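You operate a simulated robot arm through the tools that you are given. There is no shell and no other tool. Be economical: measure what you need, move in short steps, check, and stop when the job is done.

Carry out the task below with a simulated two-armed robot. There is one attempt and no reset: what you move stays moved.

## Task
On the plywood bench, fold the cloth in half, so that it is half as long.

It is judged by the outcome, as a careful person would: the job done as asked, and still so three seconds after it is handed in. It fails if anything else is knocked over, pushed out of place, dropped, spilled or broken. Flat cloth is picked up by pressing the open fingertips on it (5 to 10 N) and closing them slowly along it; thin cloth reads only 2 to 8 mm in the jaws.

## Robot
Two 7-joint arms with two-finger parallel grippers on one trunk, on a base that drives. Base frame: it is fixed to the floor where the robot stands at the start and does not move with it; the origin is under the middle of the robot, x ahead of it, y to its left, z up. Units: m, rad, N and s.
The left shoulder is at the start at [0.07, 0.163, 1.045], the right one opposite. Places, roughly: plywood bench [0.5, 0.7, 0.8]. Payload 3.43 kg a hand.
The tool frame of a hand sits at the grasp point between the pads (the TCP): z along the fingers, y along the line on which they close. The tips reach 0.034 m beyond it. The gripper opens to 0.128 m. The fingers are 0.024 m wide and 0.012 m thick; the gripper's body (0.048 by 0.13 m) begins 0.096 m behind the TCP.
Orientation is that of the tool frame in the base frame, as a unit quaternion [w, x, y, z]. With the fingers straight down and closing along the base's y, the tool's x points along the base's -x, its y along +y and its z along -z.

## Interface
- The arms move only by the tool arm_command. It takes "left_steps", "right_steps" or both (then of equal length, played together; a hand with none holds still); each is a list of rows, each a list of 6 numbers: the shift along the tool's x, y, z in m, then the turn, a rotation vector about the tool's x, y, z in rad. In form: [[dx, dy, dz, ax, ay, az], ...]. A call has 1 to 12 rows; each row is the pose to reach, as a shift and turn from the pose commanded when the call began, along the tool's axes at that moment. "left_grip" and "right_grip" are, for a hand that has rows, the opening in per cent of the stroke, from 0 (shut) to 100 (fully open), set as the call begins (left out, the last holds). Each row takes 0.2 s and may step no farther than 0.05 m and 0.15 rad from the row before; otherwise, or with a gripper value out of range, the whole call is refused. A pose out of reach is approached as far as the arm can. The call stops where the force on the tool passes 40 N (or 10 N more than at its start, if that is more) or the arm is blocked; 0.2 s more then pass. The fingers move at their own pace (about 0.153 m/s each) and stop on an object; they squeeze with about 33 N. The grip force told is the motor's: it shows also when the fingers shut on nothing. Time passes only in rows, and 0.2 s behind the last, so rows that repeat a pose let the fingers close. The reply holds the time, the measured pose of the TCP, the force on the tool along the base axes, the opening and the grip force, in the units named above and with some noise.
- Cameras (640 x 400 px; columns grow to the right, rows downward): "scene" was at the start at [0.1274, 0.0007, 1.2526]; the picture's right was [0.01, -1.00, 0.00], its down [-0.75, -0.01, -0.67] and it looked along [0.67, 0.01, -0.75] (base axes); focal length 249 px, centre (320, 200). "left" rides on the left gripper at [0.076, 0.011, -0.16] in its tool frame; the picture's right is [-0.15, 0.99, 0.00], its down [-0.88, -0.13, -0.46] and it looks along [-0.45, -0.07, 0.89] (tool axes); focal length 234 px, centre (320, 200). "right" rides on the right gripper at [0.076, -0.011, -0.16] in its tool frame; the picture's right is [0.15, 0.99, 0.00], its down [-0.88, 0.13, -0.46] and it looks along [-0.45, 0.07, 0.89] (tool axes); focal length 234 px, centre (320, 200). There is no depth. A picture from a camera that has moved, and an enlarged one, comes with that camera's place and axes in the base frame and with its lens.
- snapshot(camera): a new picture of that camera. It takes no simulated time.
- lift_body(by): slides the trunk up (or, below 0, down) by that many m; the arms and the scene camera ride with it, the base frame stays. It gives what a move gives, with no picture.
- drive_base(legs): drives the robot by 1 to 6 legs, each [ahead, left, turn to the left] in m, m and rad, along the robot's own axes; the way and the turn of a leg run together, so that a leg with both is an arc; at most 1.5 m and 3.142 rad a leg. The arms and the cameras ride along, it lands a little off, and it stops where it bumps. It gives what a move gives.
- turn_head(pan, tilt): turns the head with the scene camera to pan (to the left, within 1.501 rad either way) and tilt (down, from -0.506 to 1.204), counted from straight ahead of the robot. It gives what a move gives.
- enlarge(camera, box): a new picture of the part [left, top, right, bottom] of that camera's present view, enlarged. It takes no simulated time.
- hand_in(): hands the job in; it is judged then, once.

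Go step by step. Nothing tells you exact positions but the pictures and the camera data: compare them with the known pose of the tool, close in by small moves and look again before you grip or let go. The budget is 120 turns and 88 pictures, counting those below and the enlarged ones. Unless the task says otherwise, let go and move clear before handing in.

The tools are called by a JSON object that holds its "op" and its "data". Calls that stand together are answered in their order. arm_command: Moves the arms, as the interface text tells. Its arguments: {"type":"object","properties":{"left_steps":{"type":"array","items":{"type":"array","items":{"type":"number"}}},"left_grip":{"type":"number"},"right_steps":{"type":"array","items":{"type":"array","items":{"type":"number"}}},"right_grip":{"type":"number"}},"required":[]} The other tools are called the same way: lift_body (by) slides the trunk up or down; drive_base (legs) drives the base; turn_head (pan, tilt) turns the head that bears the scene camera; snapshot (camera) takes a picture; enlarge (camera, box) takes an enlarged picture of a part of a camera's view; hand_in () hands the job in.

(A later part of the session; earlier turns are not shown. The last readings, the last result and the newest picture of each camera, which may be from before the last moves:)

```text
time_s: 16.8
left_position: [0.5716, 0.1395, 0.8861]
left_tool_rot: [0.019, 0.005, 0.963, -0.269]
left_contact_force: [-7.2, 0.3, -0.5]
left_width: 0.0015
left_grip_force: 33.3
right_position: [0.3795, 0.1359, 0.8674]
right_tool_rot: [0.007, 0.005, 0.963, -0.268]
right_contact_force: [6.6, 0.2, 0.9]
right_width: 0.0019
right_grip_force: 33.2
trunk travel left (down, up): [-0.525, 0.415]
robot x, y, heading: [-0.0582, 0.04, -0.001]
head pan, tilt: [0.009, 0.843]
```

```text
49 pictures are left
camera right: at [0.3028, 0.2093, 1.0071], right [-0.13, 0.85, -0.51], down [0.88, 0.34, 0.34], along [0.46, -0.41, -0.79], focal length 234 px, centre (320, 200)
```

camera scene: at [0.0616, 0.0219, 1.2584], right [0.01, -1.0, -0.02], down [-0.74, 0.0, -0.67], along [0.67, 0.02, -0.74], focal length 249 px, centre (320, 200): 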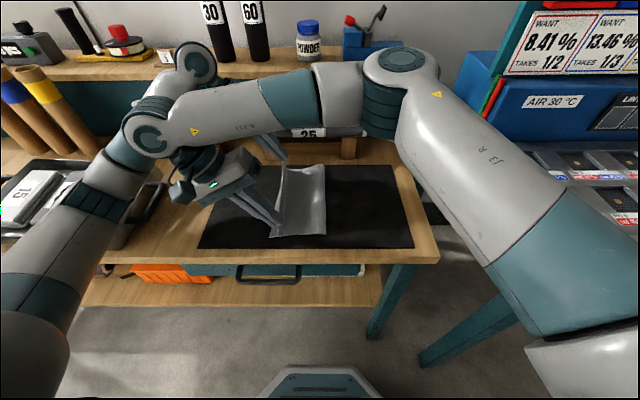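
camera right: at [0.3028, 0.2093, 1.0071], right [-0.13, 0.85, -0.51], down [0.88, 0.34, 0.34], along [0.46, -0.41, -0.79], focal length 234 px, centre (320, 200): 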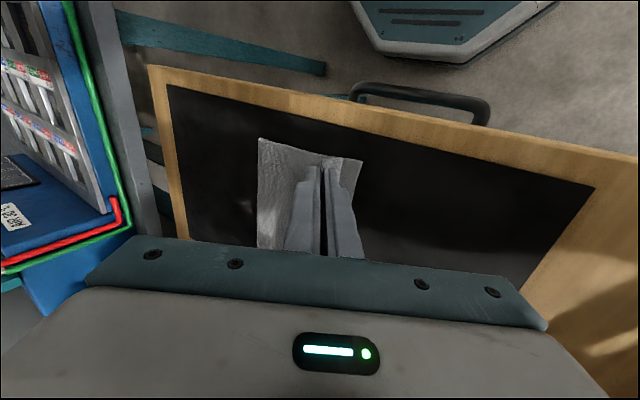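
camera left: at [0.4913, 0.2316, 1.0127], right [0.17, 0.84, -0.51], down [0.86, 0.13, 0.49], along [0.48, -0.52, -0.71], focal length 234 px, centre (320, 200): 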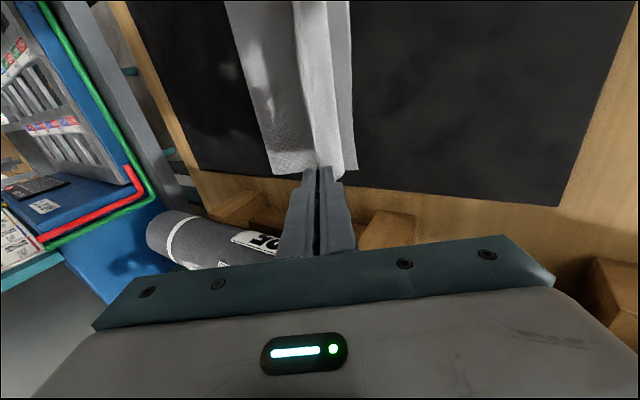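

The opposite forces (±7 N) and the tipped camera tell that the two arms are pressing on each other in this lean. I turn the right hand back upright at once, and keep only the left one leaned.

{"op": "arm_command", "data": {"right_steps": [[0, 0.0005, 0.004, -0.14, 0, 0], [0, 0.0, 0.006, -0.28, 0, 0], [0, -0.001, 0.007, -0.42, 0, 0], [0, -0.0026, 0.0073, -0.56, 0, 0], [0, -0.0026, 0.0073, -0.56, 0, 0]]}}

{"op": "snapshot", "data": {"camera": "scene"}}

{"op": "snapshot", "data": {"camera": "left"}}

```text
time_s: 18.0
left_position: [0.5714, 0.1412, 0.8836]
left_tool_rot: [0.02, 0.004, 0.963, -0.269]
left_contact_force: [-9.1, -0.6, -2.9]
left_width: 0.0016
left_grip_force: 33.0
right_position: [0.3775, 0.1307, 0.8591]
right_tool_rot: [0.007, -0.001, 1.0, 0.009]
right_contact_force: [10.0, -0.3, 1.9]
right_width: 0.0021
right_grip_force: 32.9
trunk travel left (down, up): [-0.525, 0.415]
robot x, y, heading: [-0.0619, 0.0386, 0.006]
head pan, tilt: [0.009, 0.843]
```

```text
48 pictures are left
camera scene: at [0.0611, 0.0228, 1.2568], right [0.01, -1.0, -0.01], down [-0.74, 0.0, -0.67], along [0.67, 0.02, -0.74], focal length 249 px, centre (320, 200)
```

scene: 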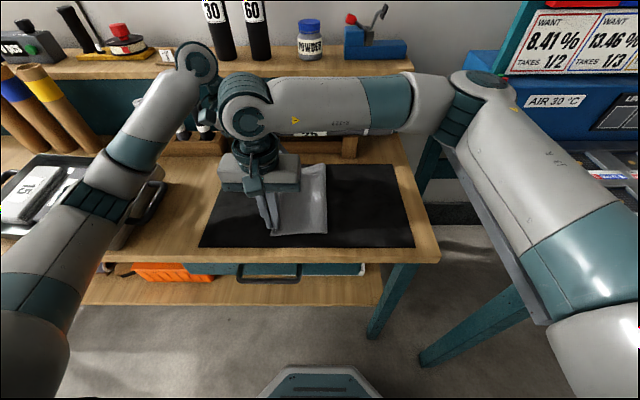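

```text
47 pictures are left
camera left: at [0.4899, 0.2325, 1.0106], right [0.16, 0.85, -0.51], down [0.86, 0.13, 0.49], along [0.48, -0.52, -0.71], focal length 234 px, centre (320, 200)
```

left: 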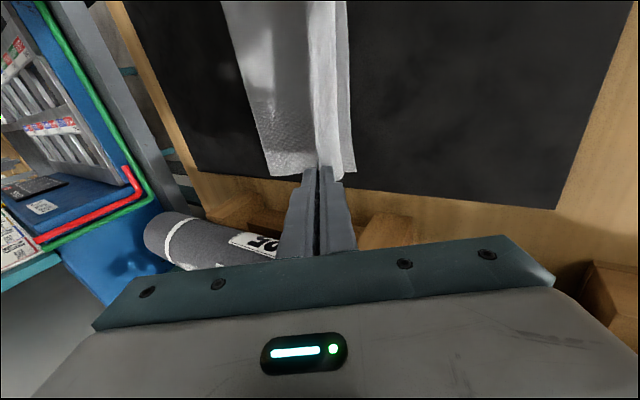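

The push persists and the camera is still tipped, so the left arm's elbow is probably leaning on something at the left (near the tray). I turn the left hand back upright too.

{"op": "arm_command", "data": {"left_steps": [[0, -0.001, 0.001, -0.14, 0, 0], [0, -0.0025, 0.002, -0.28, 0, 0], [0, -0.004, 0.003, -0.42, 0, 0], [0, -0.0053, 0.0031, -0.56, 0, 0], [0, -0.0053, 0.0031, -0.56, 0, 0]]}}

{"op": "snapshot", "data": {"camera": "scene"}}

```text
time_s: 19.2
left_position: [0.5704, 0.1477, 0.8548]
left_tool_rot: [-0.001, -0.001, 1.0, 0.0]
left_contact_force: [0.1, -0.1, -0.1]
left_width: 0.0019
left_grip_force: 32.8
right_position: [0.3837, 0.1427, 0.8508]
right_tool_rot: [0.003, 0.0, 1.0, 0.001]
right_contact_force: [0.4, -0.4, -0.3]
right_width: 0.0017
right_grip_force: 32.6
trunk travel left (down, up): [-0.525, 0.415]
robot x, y, heading: [-0.0607, 0.0386, 0.004]
head pan, tilt: [0.009, 0.843]
```

```text
46 pictures are left
camera scene: at [0.0682, 0.0403, 1.2525], right [0.01, -1.0, 0.0], down [-0.75, -0.01, -0.67], along [0.67, 0.01, -0.75], focal length 249 px, centre (320, 200)
```

scene: 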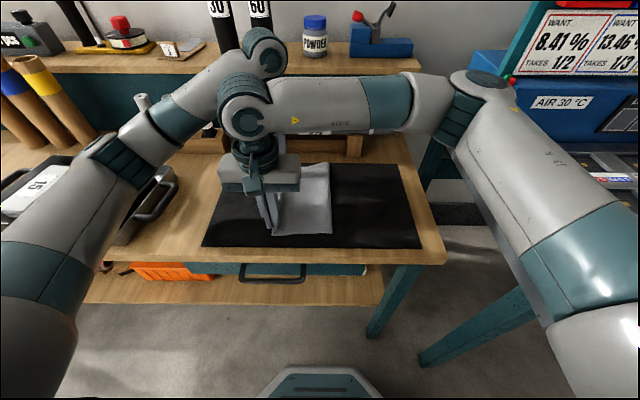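

The arms are relaxed again and the camera is level. I check whether the tray was touched.

{"op": "enlarge", "data": {"camera": "scene", "box": [0, 120, 220, 260]}}

```text
2.86 times, centred on (110, 190) of scene
camera zoom: at [0.0682, 0.0403, 1.2525], right [0.01, -1.0, 0.0], down [-0.75, -0.01, -0.67], along [0.67, 0.01, -0.75], focal length 712 px, centre (920, 229)
```

zoom: 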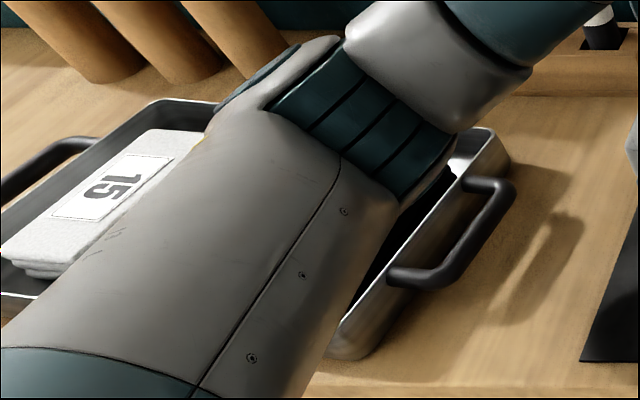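

The tray appears in place. With the hands about 1.5 cm up, I look at where the bottom layer's left edge lies now.

{"op": "enlarge", "data": {"camera": "left", "box": [160, 0, 400, 190]}}

{"op": "enlarge", "data": {"camera": "right", "box": [160, 80, 400, 270]}}

{"op": "enlarge", "data": {"camera": "scene", "box": [220, 140, 380, 260]}}

```text
2.11 times, centred on (280, 95) of left
camera zoom: at [0.4943, 0.1572, 1.0146], right [0.14, 0.99, 0.0], down [0.88, -0.13, 0.45], along [0.45, -0.07, -0.89], focal length 493 px, centre (404, 421)
```

zoom: 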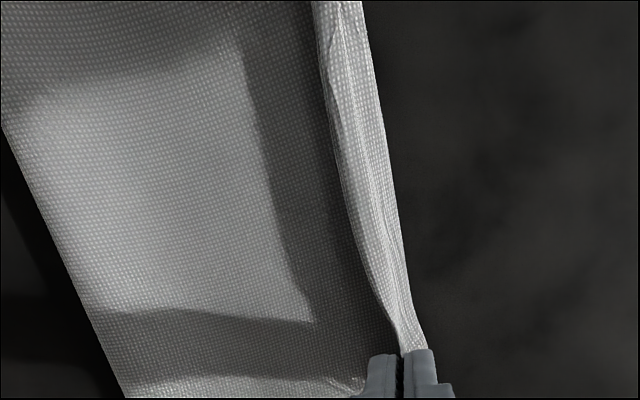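

```text
2.11 times, centred on (280, 175) of right
camera zoom: at [0.3067, 0.1321, 1.0096], right [-0.15, 0.99, 0.0], down [0.88, 0.13, 0.46], along [0.46, 0.07, -0.89], focal length 493 px, centre (404, 253)
```

zoom: 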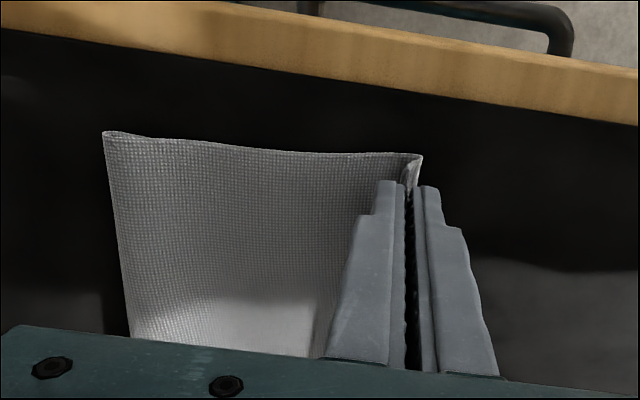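

```text
3.33 times, centred on (300, 200) of scene
camera zoom: at [0.0682, 0.0403, 1.2525], right [0.01, -1.0, 0.0], down [-0.75, -0.01, -0.67], along [0.67, 0.01, -0.75], focal length 830 px, centre (387, 200)
```

zoom: 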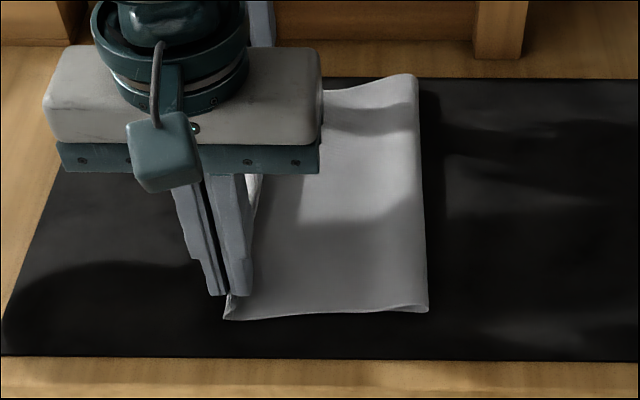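

The near-left corner of the bottom layer is at y ≈ 0.149, the crease at 0.02, and about 2 cm of the free edge stands up inside the fingers. I set the pinch line at y ≈ 0.127 just above the bottom layer; then I'll open while moving left so the right-hand finger of each gripper pushes the standing edge over to the left.

{"op": "arm_command", "data": {"right_steps": [[0, -0.005, 0.001, 0, 0, 0], [0, -0.01, 0.003, 0, 0, 0], [0, -0.014, 0.006, 0, 0, 0], [0, -0.014, 0.0085, 0, 0, 0]], "left_steps": [[0, -0.007, 0.002, 0, 0, 0], [0, -0.014, 0.006, 0, 0, 0], [0, -0.02, 0.009, 0, 0, 0], [0, -0.02, 0.0125, 0, 0, 0]]}}

{"op": "enlarge", "data": {"camera": "scene", "box": [220, 140, 380, 260]}}

{"op": "enlarge", "data": {"camera": "left", "box": [160, 0, 400, 190]}}

{"op": "enlarge", "data": {"camera": "right", "box": [160, 80, 400, 270]}}

```text
time_s: 20.2
left_position: [0.5695, 0.1273, 0.844]
left_tool_rot: [0.0, -0.001, 1.0, 0.0]
left_contact_force: [0.3, 0.4, -0.5]
left_width: 0.0017
left_grip_force: 32.7
right_position: [0.3841, 0.1283, 0.8444]
right_tool_rot: [0.005, -0.001, 1.0, 0.002]
right_contact_force: [-1.2, -2.1, 9.1]
right_width: 0.002
right_grip_force: 33.3
trunk travel left (down, up): [-0.525, 0.415]
robot x, y, heading: [-0.0568, 0.0397, 0.0]
head pan, tilt: [0.009, 0.843]
```

```text
3.33 times, centred on (300, 200) of scene
camera zoom: at [0.0673, 0.0398, 1.2529], right [0.01, -1.0, 0.0], down [-0.75, -0.01, -0.67], along [0.67, 0.01, -0.75], focal length 830 px, centre (387, 200)
```

zoom: 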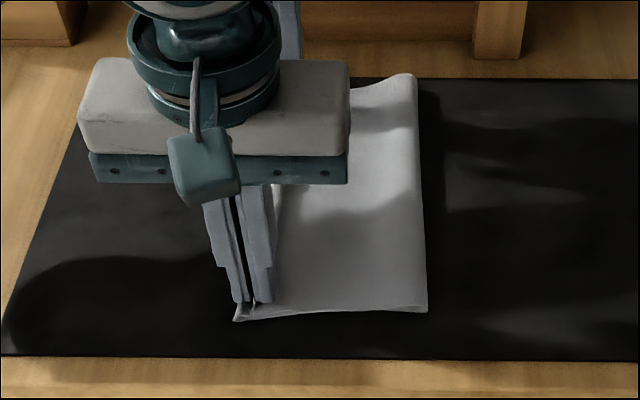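

```text
2.11 times, centred on (280, 95) of left
camera zoom: at [0.4933, 0.1371, 1.003], right [0.14, 0.99, 0.0], down [0.88, -0.13, 0.46], along [0.45, -0.07, -0.89], focal length 493 px, centre (404, 421)
```

zoom: 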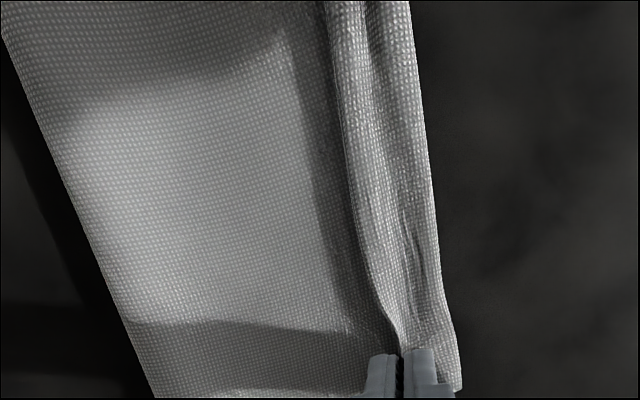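

```text
2.11 times, centred on (280, 175) of right
camera zoom: at [0.3064, 0.1175, 1.0022], right [-0.15, 0.99, 0.0], down [0.88, 0.13, 0.46], along [0.46, 0.07, -0.89], focal length 493 px, centre (404, 253)
```

zoom: 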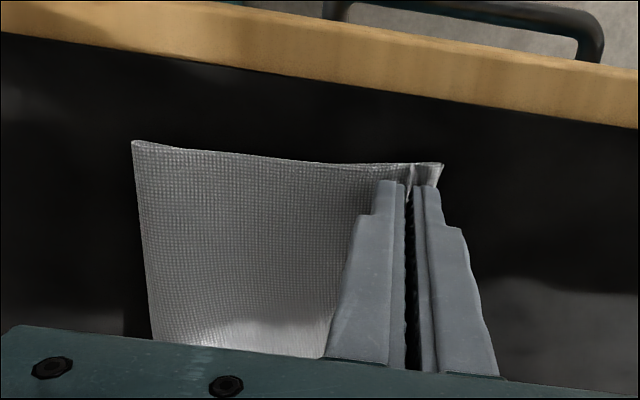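

The bottom edge now sits about 15–20 mm left of the pinch. I open both grippers while moving left equally, so the right fingers stay put and the left fingers clear out.

{"op": "arm_command", "data": {"right_steps": [[0, 0.0, -0.002, 0, 0, 0], [0, 0.022, -0.003, 0, 0, 0], [0, 0.024, -0.003, 0, 0, 0], [0, 0.024, -0.003, 0, 0, 0]], "left_steps": [[0, 0.0, -0.001, 0, 0, 0], [0, 0.022, -0.002, 0, 0, 0], [0, 0.024, -0.002, 0, 0, 0], [0, 0.024, -0.002, 0, 0, 0]], "right_grip": 40, "left_grip": 40}}

{"op": "enlarge", "data": {"camera": "left", "box": [160, 0, 400, 190]}}

{"op": "enlarge", "data": {"camera": "right", "box": [160, 80, 400, 270]}}

```text
time_s: 21.2
left_position: [0.5698, 0.1526, 0.846]
left_tool_rot: [-0.001, 0.0, 1.0, -0.002]
left_contact_force: [0.2, 0.4, 0.1]
left_width: 0.0513
left_grip_force: 0.0
right_position: [0.3833, 0.1527, 0.8457]
right_tool_rot: [0.004, -0.001, 1.0, 0.001]
right_contact_force: [-0.9, 0.2, 0.5]
right_width: 0.0512
right_grip_force: 0.0
trunk travel left (down, up): [-0.525, 0.415]
robot x, y, heading: [-0.0559, 0.037, 0.003]
head pan, tilt: [0.009, 0.843]
```

```text
2.11 times, centred on (280, 95) of left
camera zoom: at [0.4945, 0.1622, 1.0049], right [0.14, 0.99, 0.0], down [0.88, -0.13, 0.46], along [0.45, -0.07, -0.89], focal length 493 px, centre (404, 421)
```

zoom: 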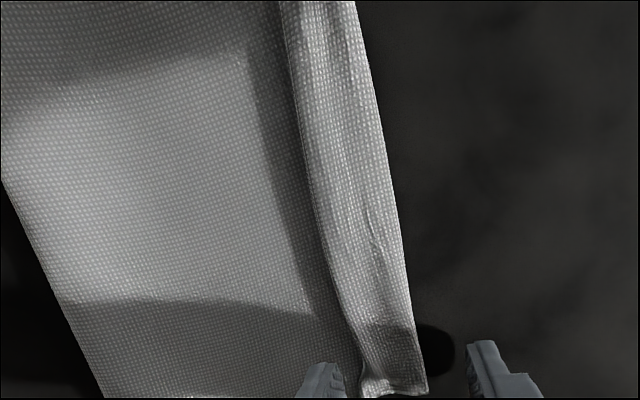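

```text
2.11 times, centred on (280, 175) of right
camera zoom: at [0.3079, 0.142, 1.0046], right [-0.15, 0.99, 0.0], down [0.88, 0.13, 0.46], along [0.46, 0.07, -0.89], focal length 493 px, centre (404, 253)
```

zoom: 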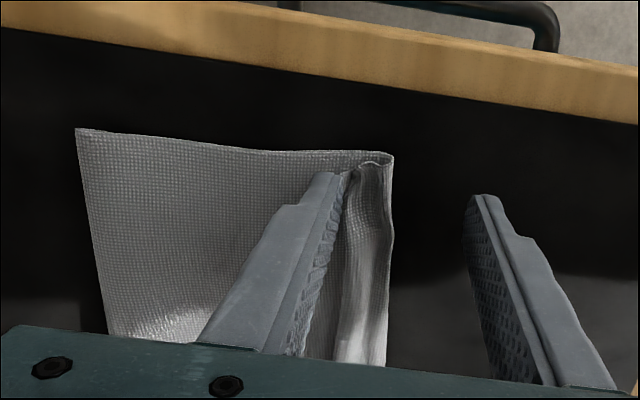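

The fingers are open; I take a closer look at the shape of the edge near the right hand.

{"op": "enlarge", "data": {"camera": "right", "box": [270, 135, 350, 200]}}

{"op": "enlarge", "data": {"camera": "left", "box": [270, 120, 350, 200]}}

{"op": "enlarge", "data": {"camera": "scene", "box": [240, 190, 350, 250]}}

```text
6.15 times, centred on (310, 168) of right
camera zoom: at [0.3079, 0.142, 1.0046], right [-0.15, 0.99, 0.0], down [0.88, 0.13, 0.46], along [0.46, 0.07, -0.89], focal length 1441 px, centre (382, 400)
```

zoom: 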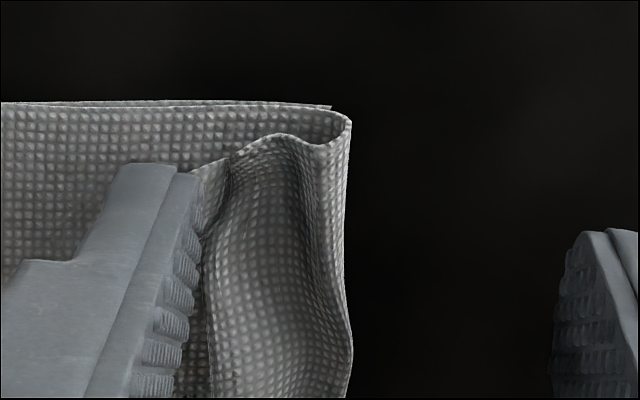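

```text
5.00 times, centred on (310, 160) of left
camera zoom: at [0.4945, 0.1622, 1.0049], right [0.14, 0.99, 0.0], down [0.88, -0.13, 0.46], along [0.45, -0.07, -0.89], focal length 1171 px, centre (370, 400)
```

zoom: 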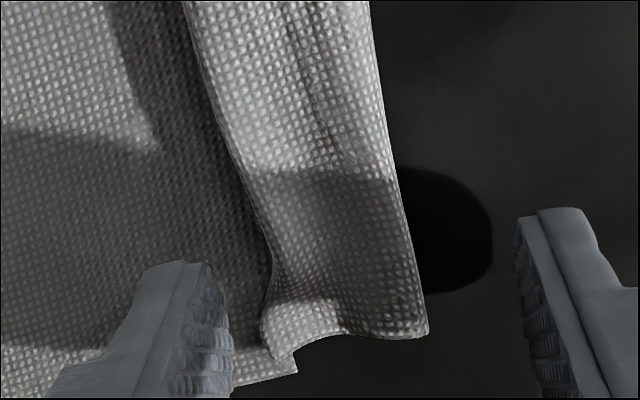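

```text
5.82 times, centred on (295, 220) of scene
camera zoom: at [0.0682, 0.0407, 1.2526], right [0.01, -1.0, 0.0], down [-0.75, -0.01, -0.67], along [0.67, 0.01, -0.75], focal length 1449 px, centre (466, 84)
```

zoom: 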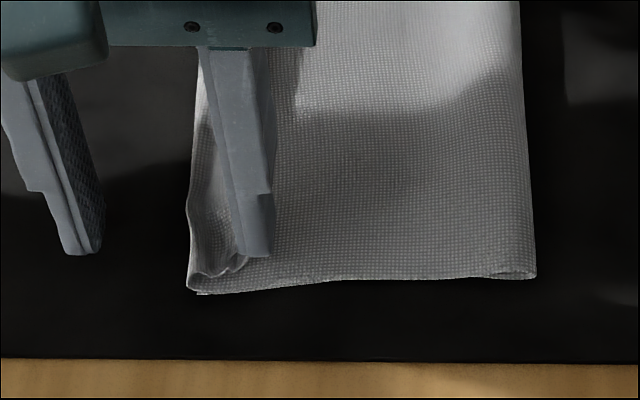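

Now it is clear: a cuff about 2 cm wide is turned back on top, its free edge at y ≈ 0.13 pointing right and its ridge at the left. I will take that free edge again, only a few millimetres deep, and carry it over to the left; first up and over it with a narrow opening.

{"op": "arm_command", "data": {"right_steps": [[0, 0, -0.01, 0, 0, 0], [0, 0, -0.022, 0, 0, 0], [0, -0.011, -0.024, 0, 0, 0], [0, -0.0215, -0.024, 0, 0, 0], [0, -0.0215, -0.024, 0, 0, 0]], "left_steps": [[0, 0, -0.01, 0, 0, 0], [0, 0, -0.022, 0, 0, 0], [0, -0.01, -0.024, 0, 0, 0], [0, -0.02, -0.024, 0, 0, 0], [0, -0.02, -0.024, 0, 0, 0]]}}

{"op": "arm_command", "data": {"right_steps": [[0, 0, 0, 0, 0, 0], [0, 0, 0, 0, 0, 0]], "left_steps": [[0, 0, 0, 0, 0, 0], [0, 0, 0, 0, 0, 0]], "right_grip": 12, "left_grip": 12}}

{"op": "enlarge", "data": {"camera": "right", "box": [270, 120, 370, 200]}}

{"op": "enlarge", "data": {"camera": "left", "box": [270, 120, 370, 200]}}

```text
time_s: 22.4
left_position: [0.569, 0.1321, 0.8698]
left_tool_rot: [-0.002, 0.0, 1.0, 0.001]
left_contact_force: [0.4, 0.1, 0.1]
left_width: 0.051
left_grip_force: 0.1
right_position: [0.3829, 0.1307, 0.8693]
right_tool_rot: [0.003, -0.001, 1.0, 0.002]
right_contact_force: [0.0, 0.3, -0.5]
right_width: 0.0513
right_grip_force: 0.2
trunk travel left (down, up): [-0.525, 0.415]
robot x, y, heading: [-0.056, 0.04, 0.008]
head pan, tilt: [0.009, 0.843]
```

```text
time_s: 23.0
left_position: [0.5685, 0.1311, 0.8706]
left_tool_rot: [0.0, -0.001, 1.0, -0.001]
left_contact_force: [-0.1, 1.1, -0.1]
left_width: 0.0155
left_grip_force: 0.1
right_position: [0.3828, 0.1308, 0.8693]
right_tool_rot: [0.004, 0.0, 1.0, 0.003]
right_contact_force: [-1.0, 0.1, 0.6]
right_width: 0.0151
right_grip_force: 0.1
trunk travel left (down, up): [-0.525, 0.415]
robot x, y, heading: [-0.0613, 0.0384, -0.001]
head pan, tilt: [0.009, 0.843]
```

```text
5.00 times, centred on (320, 160) of right
camera zoom: at [0.3069, 0.1197, 1.0279], right [-0.15, 0.99, 0.0], down [0.88, 0.13, 0.46], along [0.46, 0.07, -0.89], focal length 1171 px, centre (320, 400)
```

zoom: 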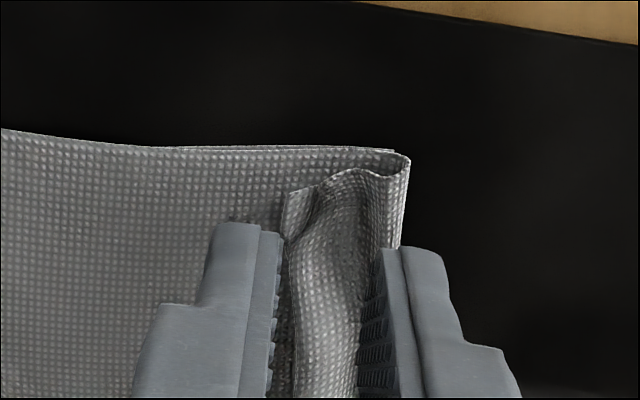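

```text
5.00 times, centred on (320, 160) of left
camera zoom: at [0.4942, 0.1416, 1.0289], right [0.14, 0.99, 0.0], down [0.88, -0.13, 0.45], along [0.45, -0.07, -0.89], focal length 1171 px, centre (320, 400)
```

zoom: 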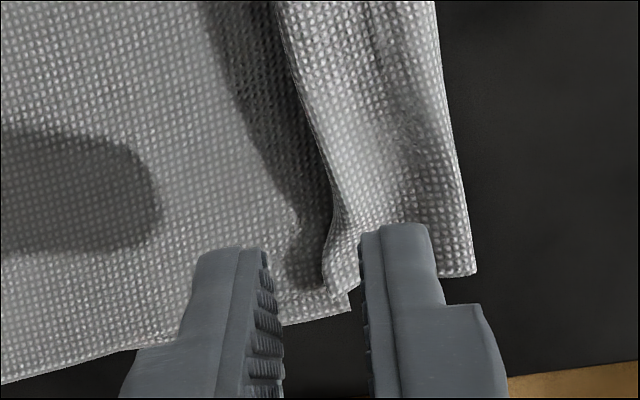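

The opening straddles the cuff's free edge well; I shift each hand a few mm (right hand right, left hand left) and lower to just above the cloth.

{"op": "arm_command", "data": {"right_steps": [[0, -0.006, 0.0, 0, 0, 0], [0, -0.006, 0.014, 0, 0, 0], [0, -0.006, 0.022, 0, 0, 0], [0, -0.006, 0.026, 0, 0, 0], [0, -0.006, 0.028, 0, 0, 0]], "left_steps": [[0, 0.004, 0.0, 0, 0, 0], [0, 0.004, 0.014, 0, 0, 0], [0, 0.004, 0.022, 0, 0, 0], [0, 0.004, 0.027, 0, 0, 0], [0, 0.004, 0.029, 0, 0, 0]]}}

{"op": "enlarge", "data": {"camera": "right", "box": [270, 120, 370, 200]}}

{"op": "enlarge", "data": {"camera": "left", "box": [270, 120, 370, 200]}}

```text
time_s: 24.2
left_position: [0.5688, 0.1352, 0.8417]
left_tool_rot: [0.0, -0.001, 1.0, 0.0]
left_contact_force: [0.7, 0.7, 0.8]
left_width: 0.0149
left_grip_force: 0.1
right_position: [0.3826, 0.1243, 0.8411]
right_tool_rot: [0.003, 0.0, 1.0, 0.001]
right_contact_force: [-0.1, 0.4, 1.1]
right_width: 0.0153
right_grip_force: 0.0
trunk travel left (down, up): [-0.525, 0.415]
robot x, y, heading: [-0.0582, 0.0404, 0.005]
head pan, tilt: [0.009, 0.843]
```

```text
5.00 times, centred on (320, 160) of right
camera zoom: at [0.3072, 0.1135, 0.9996], right [-0.15, 0.99, 0.0], down [0.88, 0.13, 0.46], along [0.46, 0.07, -0.89], focal length 1171 px, centre (320, 400)
```

zoom: 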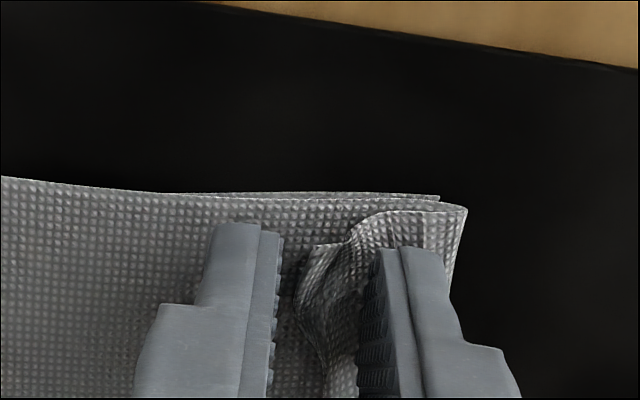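

```text
5.00 times, centred on (320, 160) of left
camera zoom: at [0.4934, 0.1452, 1.0001], right [0.14, 0.99, 0.0], down [0.88, -0.13, 0.46], along [0.45, -0.07, -0.89], focal length 1171 px, centre (320, 400)
```

zoom: 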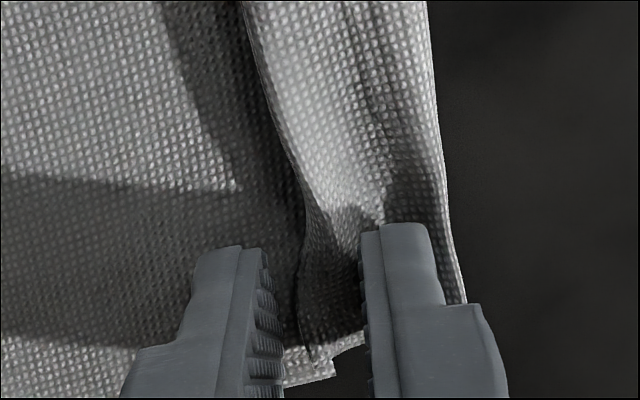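

The free edge sits between the fingers at both hands, with only about 1 N of contact. I close slowly on it.

{"op": "arm_command", "data": {"right_steps": [[0, 0, 0.0005, 0, 0, 0], [0, 0, 0.0005, 0, 0, 0]], "left_steps": [[0, 0, 0.0005, 0, 0, 0], [0, 0, 0.0005, 0, 0, 0]], "right_grip": 6, "left_grip": 6}}

{"op": "arm_command", "data": {"right_steps": [[0, 0, 0, 0, 0, 0], [0, 0, 0, 0, 0, 0]], "left_steps": [[0, 0, 0, 0, 0, 0], [0, 0, 0, 0, 0, 0]], "right_grip": 0, "left_grip": 0}}

{"op": "arm_command", "data": {"right_steps": [[0, 0, -0.005, 0, 0, 0], [0, 0.004, -0.012, 0, 0, 0], [0, 0.008, -0.02, 0, 0, 0]], "left_steps": [[0, 0, -0.005, 0, 0, 0], [0, 0.004, -0.012, 0, 0, 0], [0, 0.008, -0.02, 0, 0, 0]]}}

{"op": "enlarge", "data": {"camera": "right", "box": [260, 110, 380, 210]}}

{"op": "enlarge", "data": {"camera": "left", "box": [260, 110, 380, 210]}}

```text
time_s: 24.8
left_position: [0.5699, 0.1344, 0.8409]
left_tool_rot: [0.001, -0.001, 1.0, 0.0]
left_contact_force: [-0.3, -1.5, 3.8]
left_width: 0.0084
left_grip_force: 0.3
right_position: [0.3833, 0.1253, 0.8409]
right_tool_rot: [0.003, -0.001, 1.0, 0.002]
right_contact_force: [-0.6, 0.8, -0.3]
right_width: 0.0075
right_grip_force: 0.1
trunk travel left (down, up): [-0.525, 0.415]
robot x, y, heading: [-0.0567, 0.0431, 0.003]
head pan, tilt: [0.009, 0.843]
```

```text
time_s: 25.4
left_position: [0.57, 0.1346, 0.841]
left_tool_rot: [0.001, -0.003, 1.0, -0.001]
left_contact_force: [0.2, 1.6, 3.2]
left_width: 0.0015
left_grip_force: 33.2
right_position: [0.3822, 0.1236, 0.842]
right_tool_rot: [0.004, 0.0, 1.0, 0.002]
right_contact_force: [-0.2, 0.6, -0.2]
right_width: 0.0017
right_grip_force: 33.5
trunk travel left (down, up): [-0.525, 0.415]
robot x, y, heading: [-0.0569, 0.0395, 0.003]
head pan, tilt: [0.009, 0.843]
```

```text
time_s: 26.2
left_position: [0.5698, 0.143, 0.8601]
left_tool_rot: [-0.001, -0.001, 1.0, -0.001]
left_contact_force: [-0.2, 0.3, -0.7]
left_width: 0.0018
left_grip_force: 33.2
right_position: [0.3823, 0.1322, 0.8619]
right_tool_rot: [0.003, 0.0, 1.0, 0.002]
right_contact_force: [0.9, -0.3, 0.5]
right_width: 0.0019
right_grip_force: 32.8
trunk travel left (down, up): [-0.525, 0.415]
robot x, y, heading: [-0.0599, 0.0409, -0.002]
head pan, tilt: [0.009, 0.843]
```

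```text
4.00 times, centred on (320, 160) of right
camera zoom: at [0.3061, 0.1224, 1.02], right [-0.15, 0.99, 0.0], down [0.88, 0.13, 0.46], along [0.46, 0.07, -0.89], focal length 937 px, centre (320, 360)
```

zoom: 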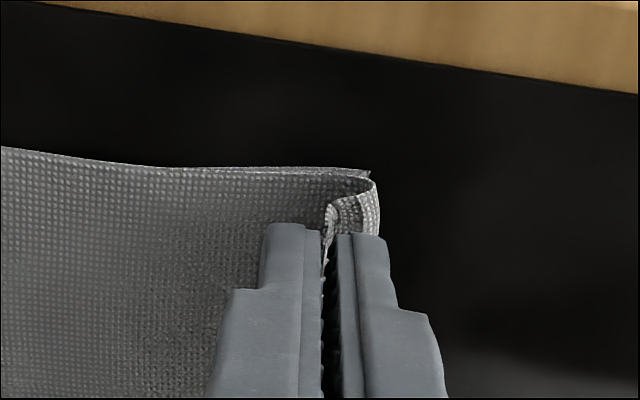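

```text
4.00 times, centred on (320, 160) of left
camera zoom: at [0.4942, 0.1532, 1.0193], right [0.14, 0.99, 0.0], down [0.88, -0.13, 0.46], along [0.45, -0.07, -0.89], focal length 937 px, centre (320, 360)
```

zoom: 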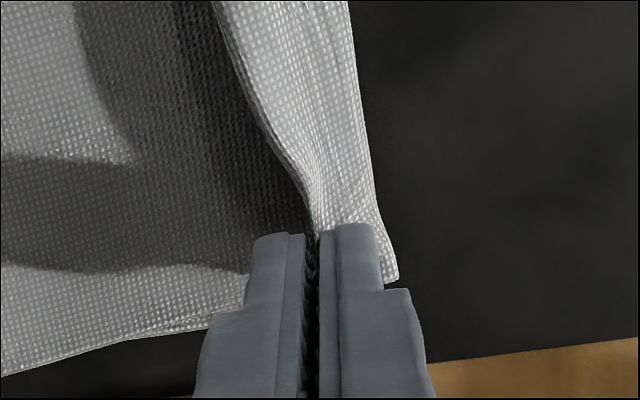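

Both hands hold the free edge shallowly. I lift further and carry it left above the bottom layer's edge.

{"op": "arm_command", "data": {"right_steps": [[0, 0.002, -0.008, 0, 0, 0], [0, 0.006, -0.014, 0, 0, 0], [0, 0.012, -0.016, 0, 0, 0], [0, 0.018, -0.016, 0, 0, 0], [0, 0.024, -0.013, 0, 0, 0]], "left_steps": [[0, 0.001, -0.008, 0, 0, 0], [0, 0.003, -0.015, 0, 0, 0], [0, 0.006, -0.018, 0, 0, 0], [0, 0.01, -0.018, 0, 0, 0], [0, 0.014, -0.015, 0, 0, 0]]}}

{"op": "snapshot", "data": {"camera": "right"}}

{"op": "snapshot", "data": {"camera": "left"}}

{"op": "enlarge", "data": {"camera": "scene", "box": [220, 140, 380, 260]}}

```text
time_s: 27.4
left_position: [0.5694, 0.1576, 0.8737]
left_tool_rot: [-0.001, -0.001, 1.0, -0.001]
left_contact_force: [-0.3, 0.2, -0.1]
left_width: 0.0014
left_grip_force: 32.6
right_position: [0.3837, 0.157, 0.874]
right_tool_rot: [0.004, 0.0, 1.0, 0.001]
right_contact_force: [0.2, -0.3, 0.2]
right_width: 0.0019
right_grip_force: 33.0
trunk travel left (down, up): [-0.525, 0.415]
robot x, y, heading: [-0.0586, 0.0385, 0.007]
head pan, tilt: [0.009, 0.843]
```

```text
27 pictures are left
camera right: at [0.3068, 0.1465, 1.0323], right [-0.15, 0.99, 0.0], down [0.88, 0.13, 0.46], along [0.46, 0.07, -0.89], focal length 234 px, centre (320, 200)
```

right: 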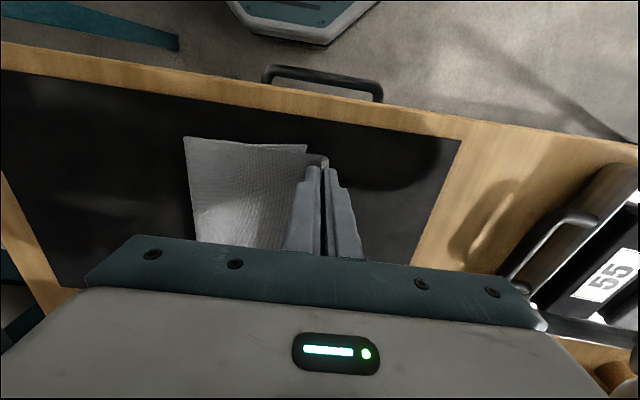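

```text
26 pictures are left
camera left: at [0.494, 0.1676, 1.0338], right [0.14, 0.99, 0.0], down [0.88, -0.13, 0.45], along [0.45, -0.07, -0.89], focal length 234 px, centre (320, 200)
```

left: 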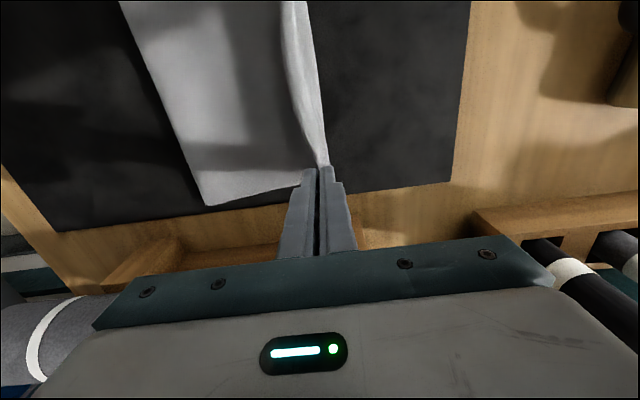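

```text
3.33 times, centred on (300, 200) of scene
camera zoom: at [0.0684, 0.0404, 1.2526], right [0.01, -1.0, 0.0], down [-0.75, -0.01, -0.67], along [0.67, 0.01, -0.75], focal length 830 px, centre (387, 200)
```

zoom: 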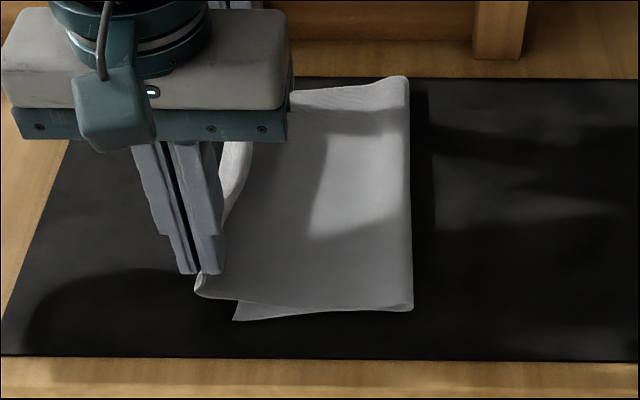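

The upper edge is now about 13 mm left of the bottom edge (y ≈ 0.144). I lower it to land on y ≈ 0.142.

{"op": "arm_command", "data": {"right_steps": [[0, -0.002, 0.008, 0, 0, 0], [0, -0.006, 0.016, 0, 0, 0], [0, -0.011, 0.023, 0, 0, 0], [0, -0.015, 0.029, 0, 0, 0], [0, -0.015, 0.031, 0, 0, 0]], "left_steps": [[0, -0.002, 0.008, 0, 0, 0], [0, -0.006, 0.016, 0, 0, 0], [0, -0.011, 0.023, 0, 0, 0], [0, -0.014, 0.029, 0, 0, 0], [0, -0.014, 0.031, 0, 0, 0]]}}

{"op": "arm_command", "data": {"right_steps": [[0, 0.004, 0, 0, 0, 0], [0, 0.01, -0.001, 0, 0, 0], [0, 0.012, -0.003, 0, 0, 0], [0, 0.016, -0.006, 0, 0, 0]], "left_steps": [[0, 0.004, 0, 0, 0, 0], [0, 0.01, -0.001, 0, 0, 0], [0, 0.012, -0.003, 0, 0, 0], [0, 0.016, -0.006, 0, 0, 0]], "right_grip": 16, "left_grip": 16}}

{"op": "enlarge", "data": {"camera": "right", "box": [260, 110, 380, 210]}}

{"op": "enlarge", "data": {"camera": "left", "box": [230, 60, 380, 210]}}

```text
time_s: 28.6
left_position: [0.5691, 0.1425, 0.8447]
left_tool_rot: [0.0, -0.001, 1.0, -0.001]
left_contact_force: [0.8, 0.0, 0.4]
left_width: 0.0015
left_grip_force: 32.9
right_position: [0.3837, 0.1436, 0.8431]
right_tool_rot: [0.004, -0.001, 1.0, 0.002]
right_contact_force: [-1.1, 0.6, -0.9]
right_width: 0.0016
right_grip_force: 33.3
trunk travel left (down, up): [-0.525, 0.415]
robot x, y, heading: [-0.0612, 0.0372, 0.002]
head pan, tilt: [0.009, 0.843]
```

```text
time_s: 29.6
left_position: [0.5702, 0.159, 0.8502]
left_tool_rot: [0.001, -0.002, 1.0, -0.001]
left_contact_force: [0.1, 0.4, 0.5]
left_width: 0.0203
left_grip_force: 0.1
right_position: [0.3829, 0.1601, 0.8499]
right_tool_rot: [0.003, -0.002, 1.0, 0.002]
right_contact_force: [-0.1, 0.5, 0.6]
right_width: 0.0205
right_grip_force: 0.0
trunk travel left (down, up): [-0.525, 0.415]
robot x, y, heading: [-0.0609, 0.0364, 0.004]
head pan, tilt: [0.009, 0.843]
```

```text
4.00 times, centred on (320, 160) of right
camera zoom: at [0.3067, 0.1481, 1.0075], right [-0.15, 0.99, 0.0], down [0.88, 0.13, 0.46], along [0.46, 0.07, -0.89], focal length 937 px, centre (320, 360)
```

zoom: 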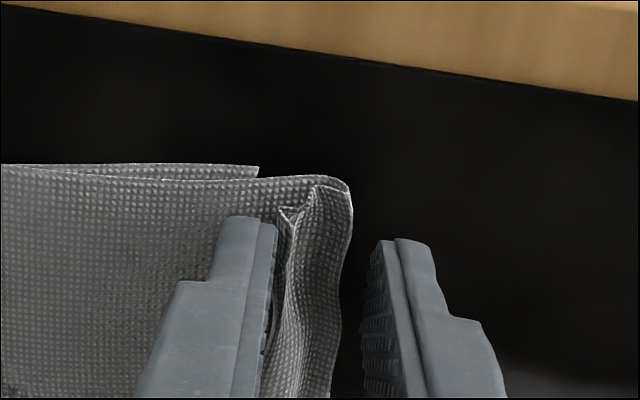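

```text
2.67 times, centred on (305, 135) of left
camera zoom: at [0.4944, 0.1695, 1.009], right [0.14, 0.99, 0.0], down [0.88, -0.13, 0.46], along [0.45, -0.07, -0.89], focal length 624 px, centre (360, 373)
```

zoom: 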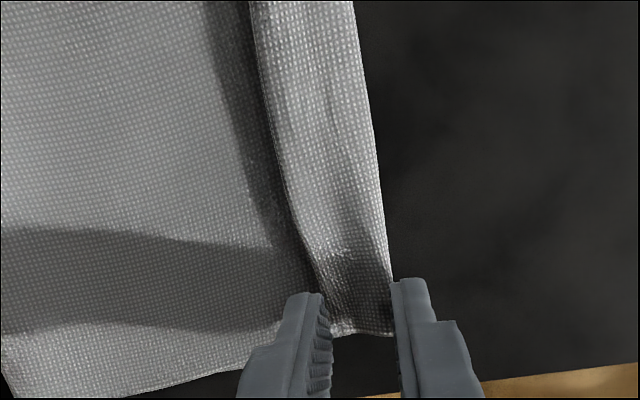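

A smaller cuff (about 14 mm) still leans back against the right fingers. With the tips low I sweep both hands left so that those fingers push the standing flap over its ridge.

{"op": "arm_command", "data": {"right_steps": [[0, 0, 0.005, 0, 0, 0], [0, 0.008, 0.005, 0, 0, 0], [0, 0.016, 0.005, 0, 0, 0], [0, 0.024, 0.005, 0, 0, 0], [0, 0.032, 0.005, 0, 0, 0], [0, 0.04, 0.005, 0, 0, 0]], "left_steps": [[0, 0, 0.005, 0, 0, 0], [0, 0.008, 0.005, 0, 0, 0], [0, 0.016, 0.005, 0, 0, 0], [0, 0.024, 0.005, 0, 0, 0], [0, 0.032, 0.005, 0, 0, 0], [0, 0.04, 0.005, 0, 0, 0]]}}

{"op": "enlarge", "data": {"camera": "right", "box": [230, 110, 380, 210]}}

{"op": "enlarge", "data": {"camera": "left", "box": [200, 40, 380, 210]}}

```text
time_s: 31.0
left_position: [0.5706, 0.1995, 0.8432]
left_tool_rot: [0.0, 0.0, 1.0, -0.001]
left_contact_force: [-0.4, -0.2, -0.3]
left_width: 0.0204
left_grip_force: 0.1
right_position: [0.3817, 0.1979, 0.8438]
right_tool_rot: [0.004, -0.001, 1.0, 0.001]
right_contact_force: [-0.1, -0.7, -0.4]
right_width: 0.0205
right_grip_force: 0.1
trunk travel left (down, up): [-0.525, 0.415]
robot x, y, heading: [-0.0585, 0.0417, -0.001]
head pan, tilt: [0.009, 0.843]
```

```text
4.00 times, centred on (305, 160) of right
camera zoom: at [0.3068, 0.1879, 1.0024], right [-0.15, 0.99, 0.0], down [0.88, 0.13, 0.46], along [0.46, 0.07, -0.89], focal length 937 px, centre (380, 360)
```

zoom: 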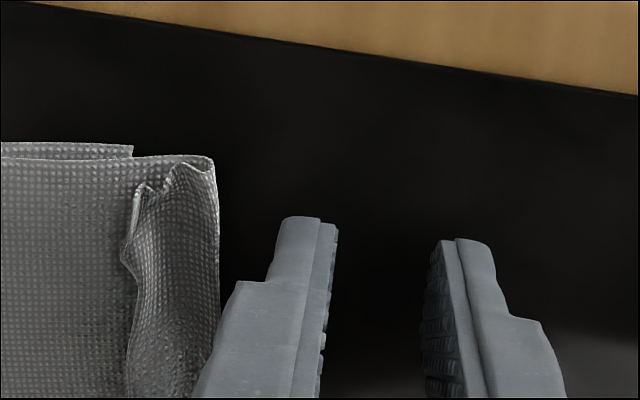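

```text
2.35 times, centred on (290, 125) of left
camera zoom: at [0.4943, 0.2106, 1.0037], right [0.14, 0.99, 0.0], down [0.88, -0.13, 0.46], along [0.45, -0.07, -0.89], focal length 551 px, centre (391, 376)
```

zoom: 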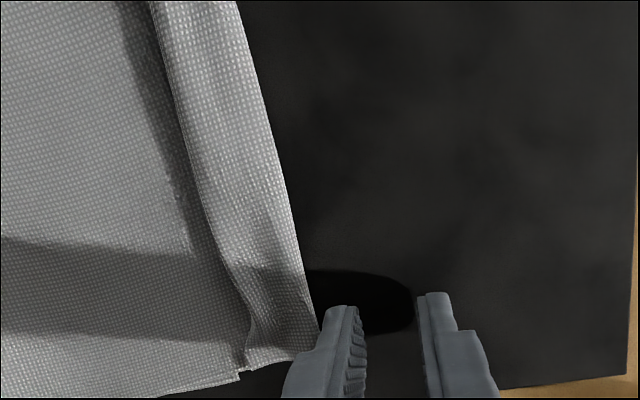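

The flap slid under and stayed turned back: free edge at y ≈ 0.143, ridge at 0.162, bottom edge at 0.144. I will unfold it one corner at a time with the right hand leaned left, which needs room, so the left arm goes up and away and the right hand goes back above the free edge.

{"op": "arm_command", "data": {"left_steps": [[0, 0, -0.04, 0, 0, 0], [0, 0, -0.08, 0, 0, 0], [0, 0, -0.12, 0, 0, 0], [0, 0, -0.16, 0, 0, 0], [0.02, 0.03, -0.18, 0, 0, 0], [0.04, 0.07, -0.19, 0, 0, 0], [0.06, 0.11, -0.2, 0, 0, 0], [0.08, 0.15, -0.2, 0, 0, 0], [0.1, 0.19, -0.2, 0, 0, 0], [0.11, 0.235, -0.2, 0, 0, 0]], "right_steps": [[0, 0, -0.015, 0, 0, 0], [0, 0, -0.03, 0, 0, 0], [0, -0.018, -0.03, 0, 0, 0], [0, -0.036, -0.03, 0, 0, 0], [0, -0.055, -0.03, 0, 0, 0], [0, -0.055, -0.03, 0, 0, 0], [0, -0.055, -0.03, 0, 0, 0], [0, -0.055, -0.03, 0, 0, 0], [0, -0.055, -0.03, 0, 0, 0], [0, -0.055, -0.03, 0, 0, 0]], "right_grip": 11}}

{"op": "snapshot", "data": {"camera": "scene"}}

{"op": "enlarge", "data": {"camera": "right", "box": [260, 110, 380, 210]}}

```text
time_s: 33.2
left_position: [0.4583, 0.4365, 1.0448]
left_tool_rot: [0.001, -0.001, 1.0, -0.001]
left_contact_force: [0.0, -0.4, 0.0]
left_width: 0.0201
left_grip_force: 0.0
right_position: [0.3824, 0.1447, 0.8744]
right_tool_rot: [0.004, -0.001, 1.0, 0.001]
right_contact_force: [1.3, 0.2, -0.8]
right_width: 0.0142
right_grip_force: 0.0
trunk travel left (down, up): [-0.525, 0.415]
robot x, y, heading: [-0.0598, 0.0404, 0.002]
head pan, tilt: [0.009, 0.843]
```

```text
20 pictures are left
camera scene: at [0.0673, 0.0415, 1.2527], right [0.01, -1.0, 0.0], down [-0.75, -0.01, -0.67], along [0.67, 0.01, -0.75], focal length 249 px, centre (320, 200)
```

scene: 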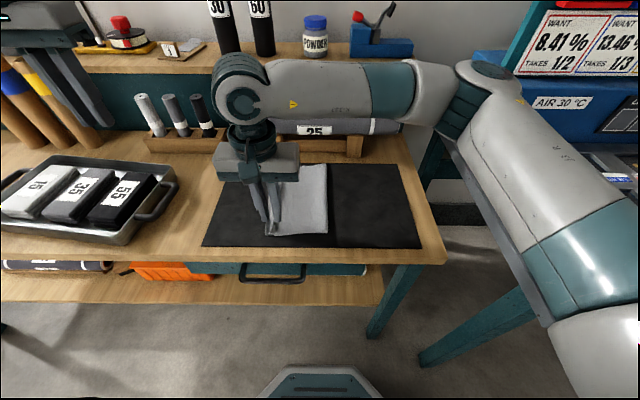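

```text
4.00 times, centred on (320, 160) of right
camera zoom: at [0.3067, 0.1333, 1.0329], right [-0.15, 0.99, 0.0], down [0.88, 0.13, 0.46], along [0.46, 0.07, -0.89], focal length 937 px, centre (320, 360)
```

zoom: 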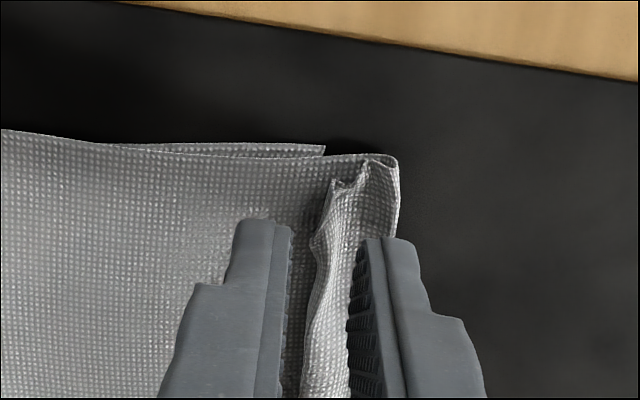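

The tray and weights are where they were (their labels shifted exactly as the camera did). The right fingers straddle the flap's free edge, so I lower and close on it.

{"op": "arm_command", "data": {"right_steps": [[0, 0, 0.015, 0, 0, 0], [0, 0, 0.025, 0, 0, 0], [0, 0, 0.031, 0, 0, 0], [0, 0, 0.033, 0, 0, 0], [0, 0, 0.0338, 0, 0, 0]]}}

{"op": "arm_command", "data": {"right_steps": [[0, 0, 0, 0, 0, 0], [0, 0, 0, 0, 0, 0]], "right_grip": 5}}

{"op": "arm_command", "data": {"right_steps": [[0, 0, 0, 0, 0, 0], [0, 0, 0, 0, 0, 0]], "right_grip": 0}}

{"op": "arm_command", "data": {"right_steps": [[0, 0, -0.006, 0, 0, 0], [0, 0, -0.014, 0, 0, 0], [0, 0, -0.022, 0, 0, 0]]}}

{"op": "enlarge", "data": {"camera": "right", "box": [260, 110, 380, 210]}}

```text
time_s: 34.4
left_position: [0.4598, 0.4346, 1.0451]
left_tool_rot: [-0.001, -0.002, 1.0, -0.001]
left_contact_force: [-0.5, -0.3, -0.2]
left_width: 0.0205
left_grip_force: 0.0
right_position: [0.3833, 0.144, 0.8405]
right_tool_rot: [0.003, -0.001, 1.0, 0.001]
right_contact_force: [0.4, -1.2, 0.1]
right_width: 0.0143
right_grip_force: 0.2
trunk travel left (down, up): [-0.525, 0.415]
robot x, y, heading: [-0.057, 0.0383, 0.004]
head pan, tilt: [0.009, 0.843]
```

```text
time_s: 35.0
left_position: [0.4585, 0.4343, 1.045]
left_tool_rot: [-0.001, -0.001, 1.0, -0.001]
left_contact_force: [0.8, -0.5, 0.1]
left_width: 0.0205
left_grip_force: 0.0
right_position: [0.3834, 0.1431, 0.8397]
right_tool_rot: [0.003, -0.001, 1.0, 0.002]
right_contact_force: [0.5, 0.4, 0.1]
right_width: 0.0066
right_grip_force: 0.0
trunk travel left (down, up): [-0.525, 0.415]
robot x, y, heading: [-0.0577, 0.0382, 0.005]
head pan, tilt: [0.009, 0.843]
```

```text
time_s: 35.6
left_position: [0.4589, 0.4345, 1.0448]
left_tool_rot: [-0.001, -0.001, 1.0, -0.001]
left_contact_force: [0.4, 0.5, 0.7]
left_width: 0.0208
left_grip_force: 0.1
right_position: [0.3826, 0.1421, 0.8403]
right_tool_rot: [0.003, 0.0, 1.0, 0.002]
right_contact_force: [-0.4, -0.1, 1.1]
right_width: 0.002
right_grip_force: 32.7
trunk travel left (down, up): [-0.525, 0.415]
robot x, y, heading: [-0.0535, 0.0396, 0.004]
head pan, tilt: [0.009, 0.843]
```

```text
time_s: 36.4
left_position: [0.4591, 0.4348, 1.045]
left_tool_rot: [0.0, -0.001, 1.0, 0.0]
left_contact_force: [-0.2, -0.1, -0.3]
left_width: 0.0204
left_grip_force: 0.0
right_position: [0.3835, 0.1434, 0.8616]
right_tool_rot: [0.003, -0.001, 1.0, 0.002]
right_contact_force: [0.3, 0.5, -0.4]
right_width: 0.0017
right_grip_force: 32.9
trunk travel left (down, up): [-0.525, 0.415]
robot x, y, heading: [-0.0593, 0.0413, 0.002]
head pan, tilt: [0.009, 0.843]
```

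```text
4.00 times, centred on (320, 160) of right
camera zoom: at [0.3073, 0.1325, 1.0206], right [-0.15, 0.99, 0.0], down [0.88, 0.13, 0.46], along [0.46, 0.07, -0.89], focal length 937 px, centre (320, 360)
```

zoom: 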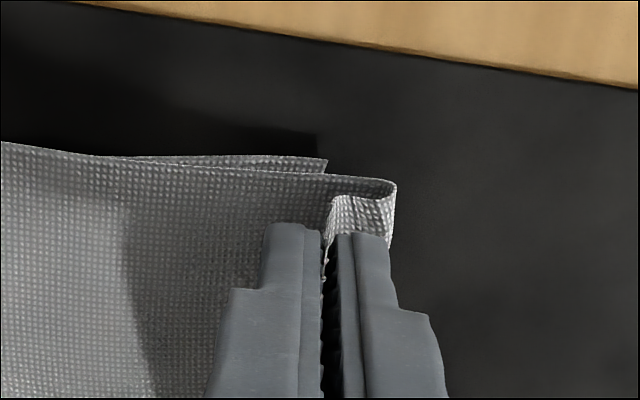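

The flap's edge is held at the near corner. With the left arm out of the way, I lift a little and lean the right hand to the left in steps, watching the forces.

{"op": "arm_command", "data": {"right_steps": [[0, 0.0072, -0.0057, 0.14, 0, 0], [0, 0.0144, -0.0087, 0.28, 0, 0], [0, 0.0214, -0.007, 0.42, 0, 0], [0, 0.0281, -0.0048, 0.56, 0, 0], [0, 0.0344, -0.002, 0.7, 0, 0], [0, 0.0403, 0.0013, 0.84, 0, 0], [0, 0.0403, 0.0013, 0.84, 0, 0]]}}

{"op": "snapshot", "data": {"camera": "scene"}}

```text
time_s: 38.0
left_position: [0.4592, 0.4351, 1.0451]
left_tool_rot: [0.0, -0.001, 1.0, -0.001]
left_contact_force: [-0.3, -0.1, 0.7]
left_width: 0.0206
left_grip_force: 0.1
right_position: [0.3823, 0.1425, 0.8621]
right_tool_rot: [0.004, 0.0, 0.914, -0.406]
right_contact_force: [0.1, 0.4, 0.0]
right_width: 0.0018
right_grip_force: 33.1
right hand out of reach, approached as far as the arm can: row 6, 7
trunk travel left (down, up): [-0.525, 0.415]
robot x, y, heading: [-0.0584, 0.0397, -0.003]
head pan, tilt: [0.009, 0.843]
```

```text
17 pictures are left
camera scene: at [0.0681, 0.0409, 1.2526], right [0.01, -1.0, 0.0], down [-0.75, -0.01, -0.67], along [0.67, 0.01, -0.75], focal length 249 px, centre (320, 200)
```

scene: 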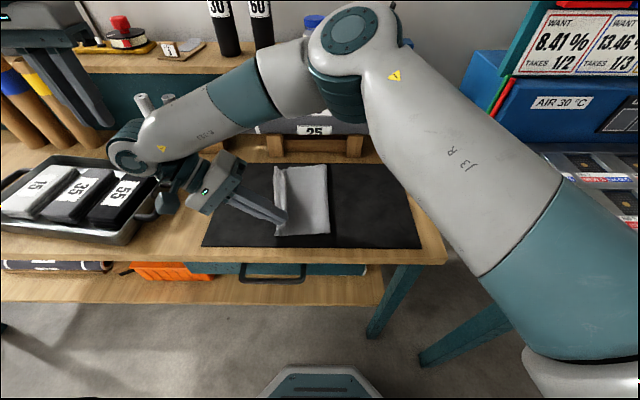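

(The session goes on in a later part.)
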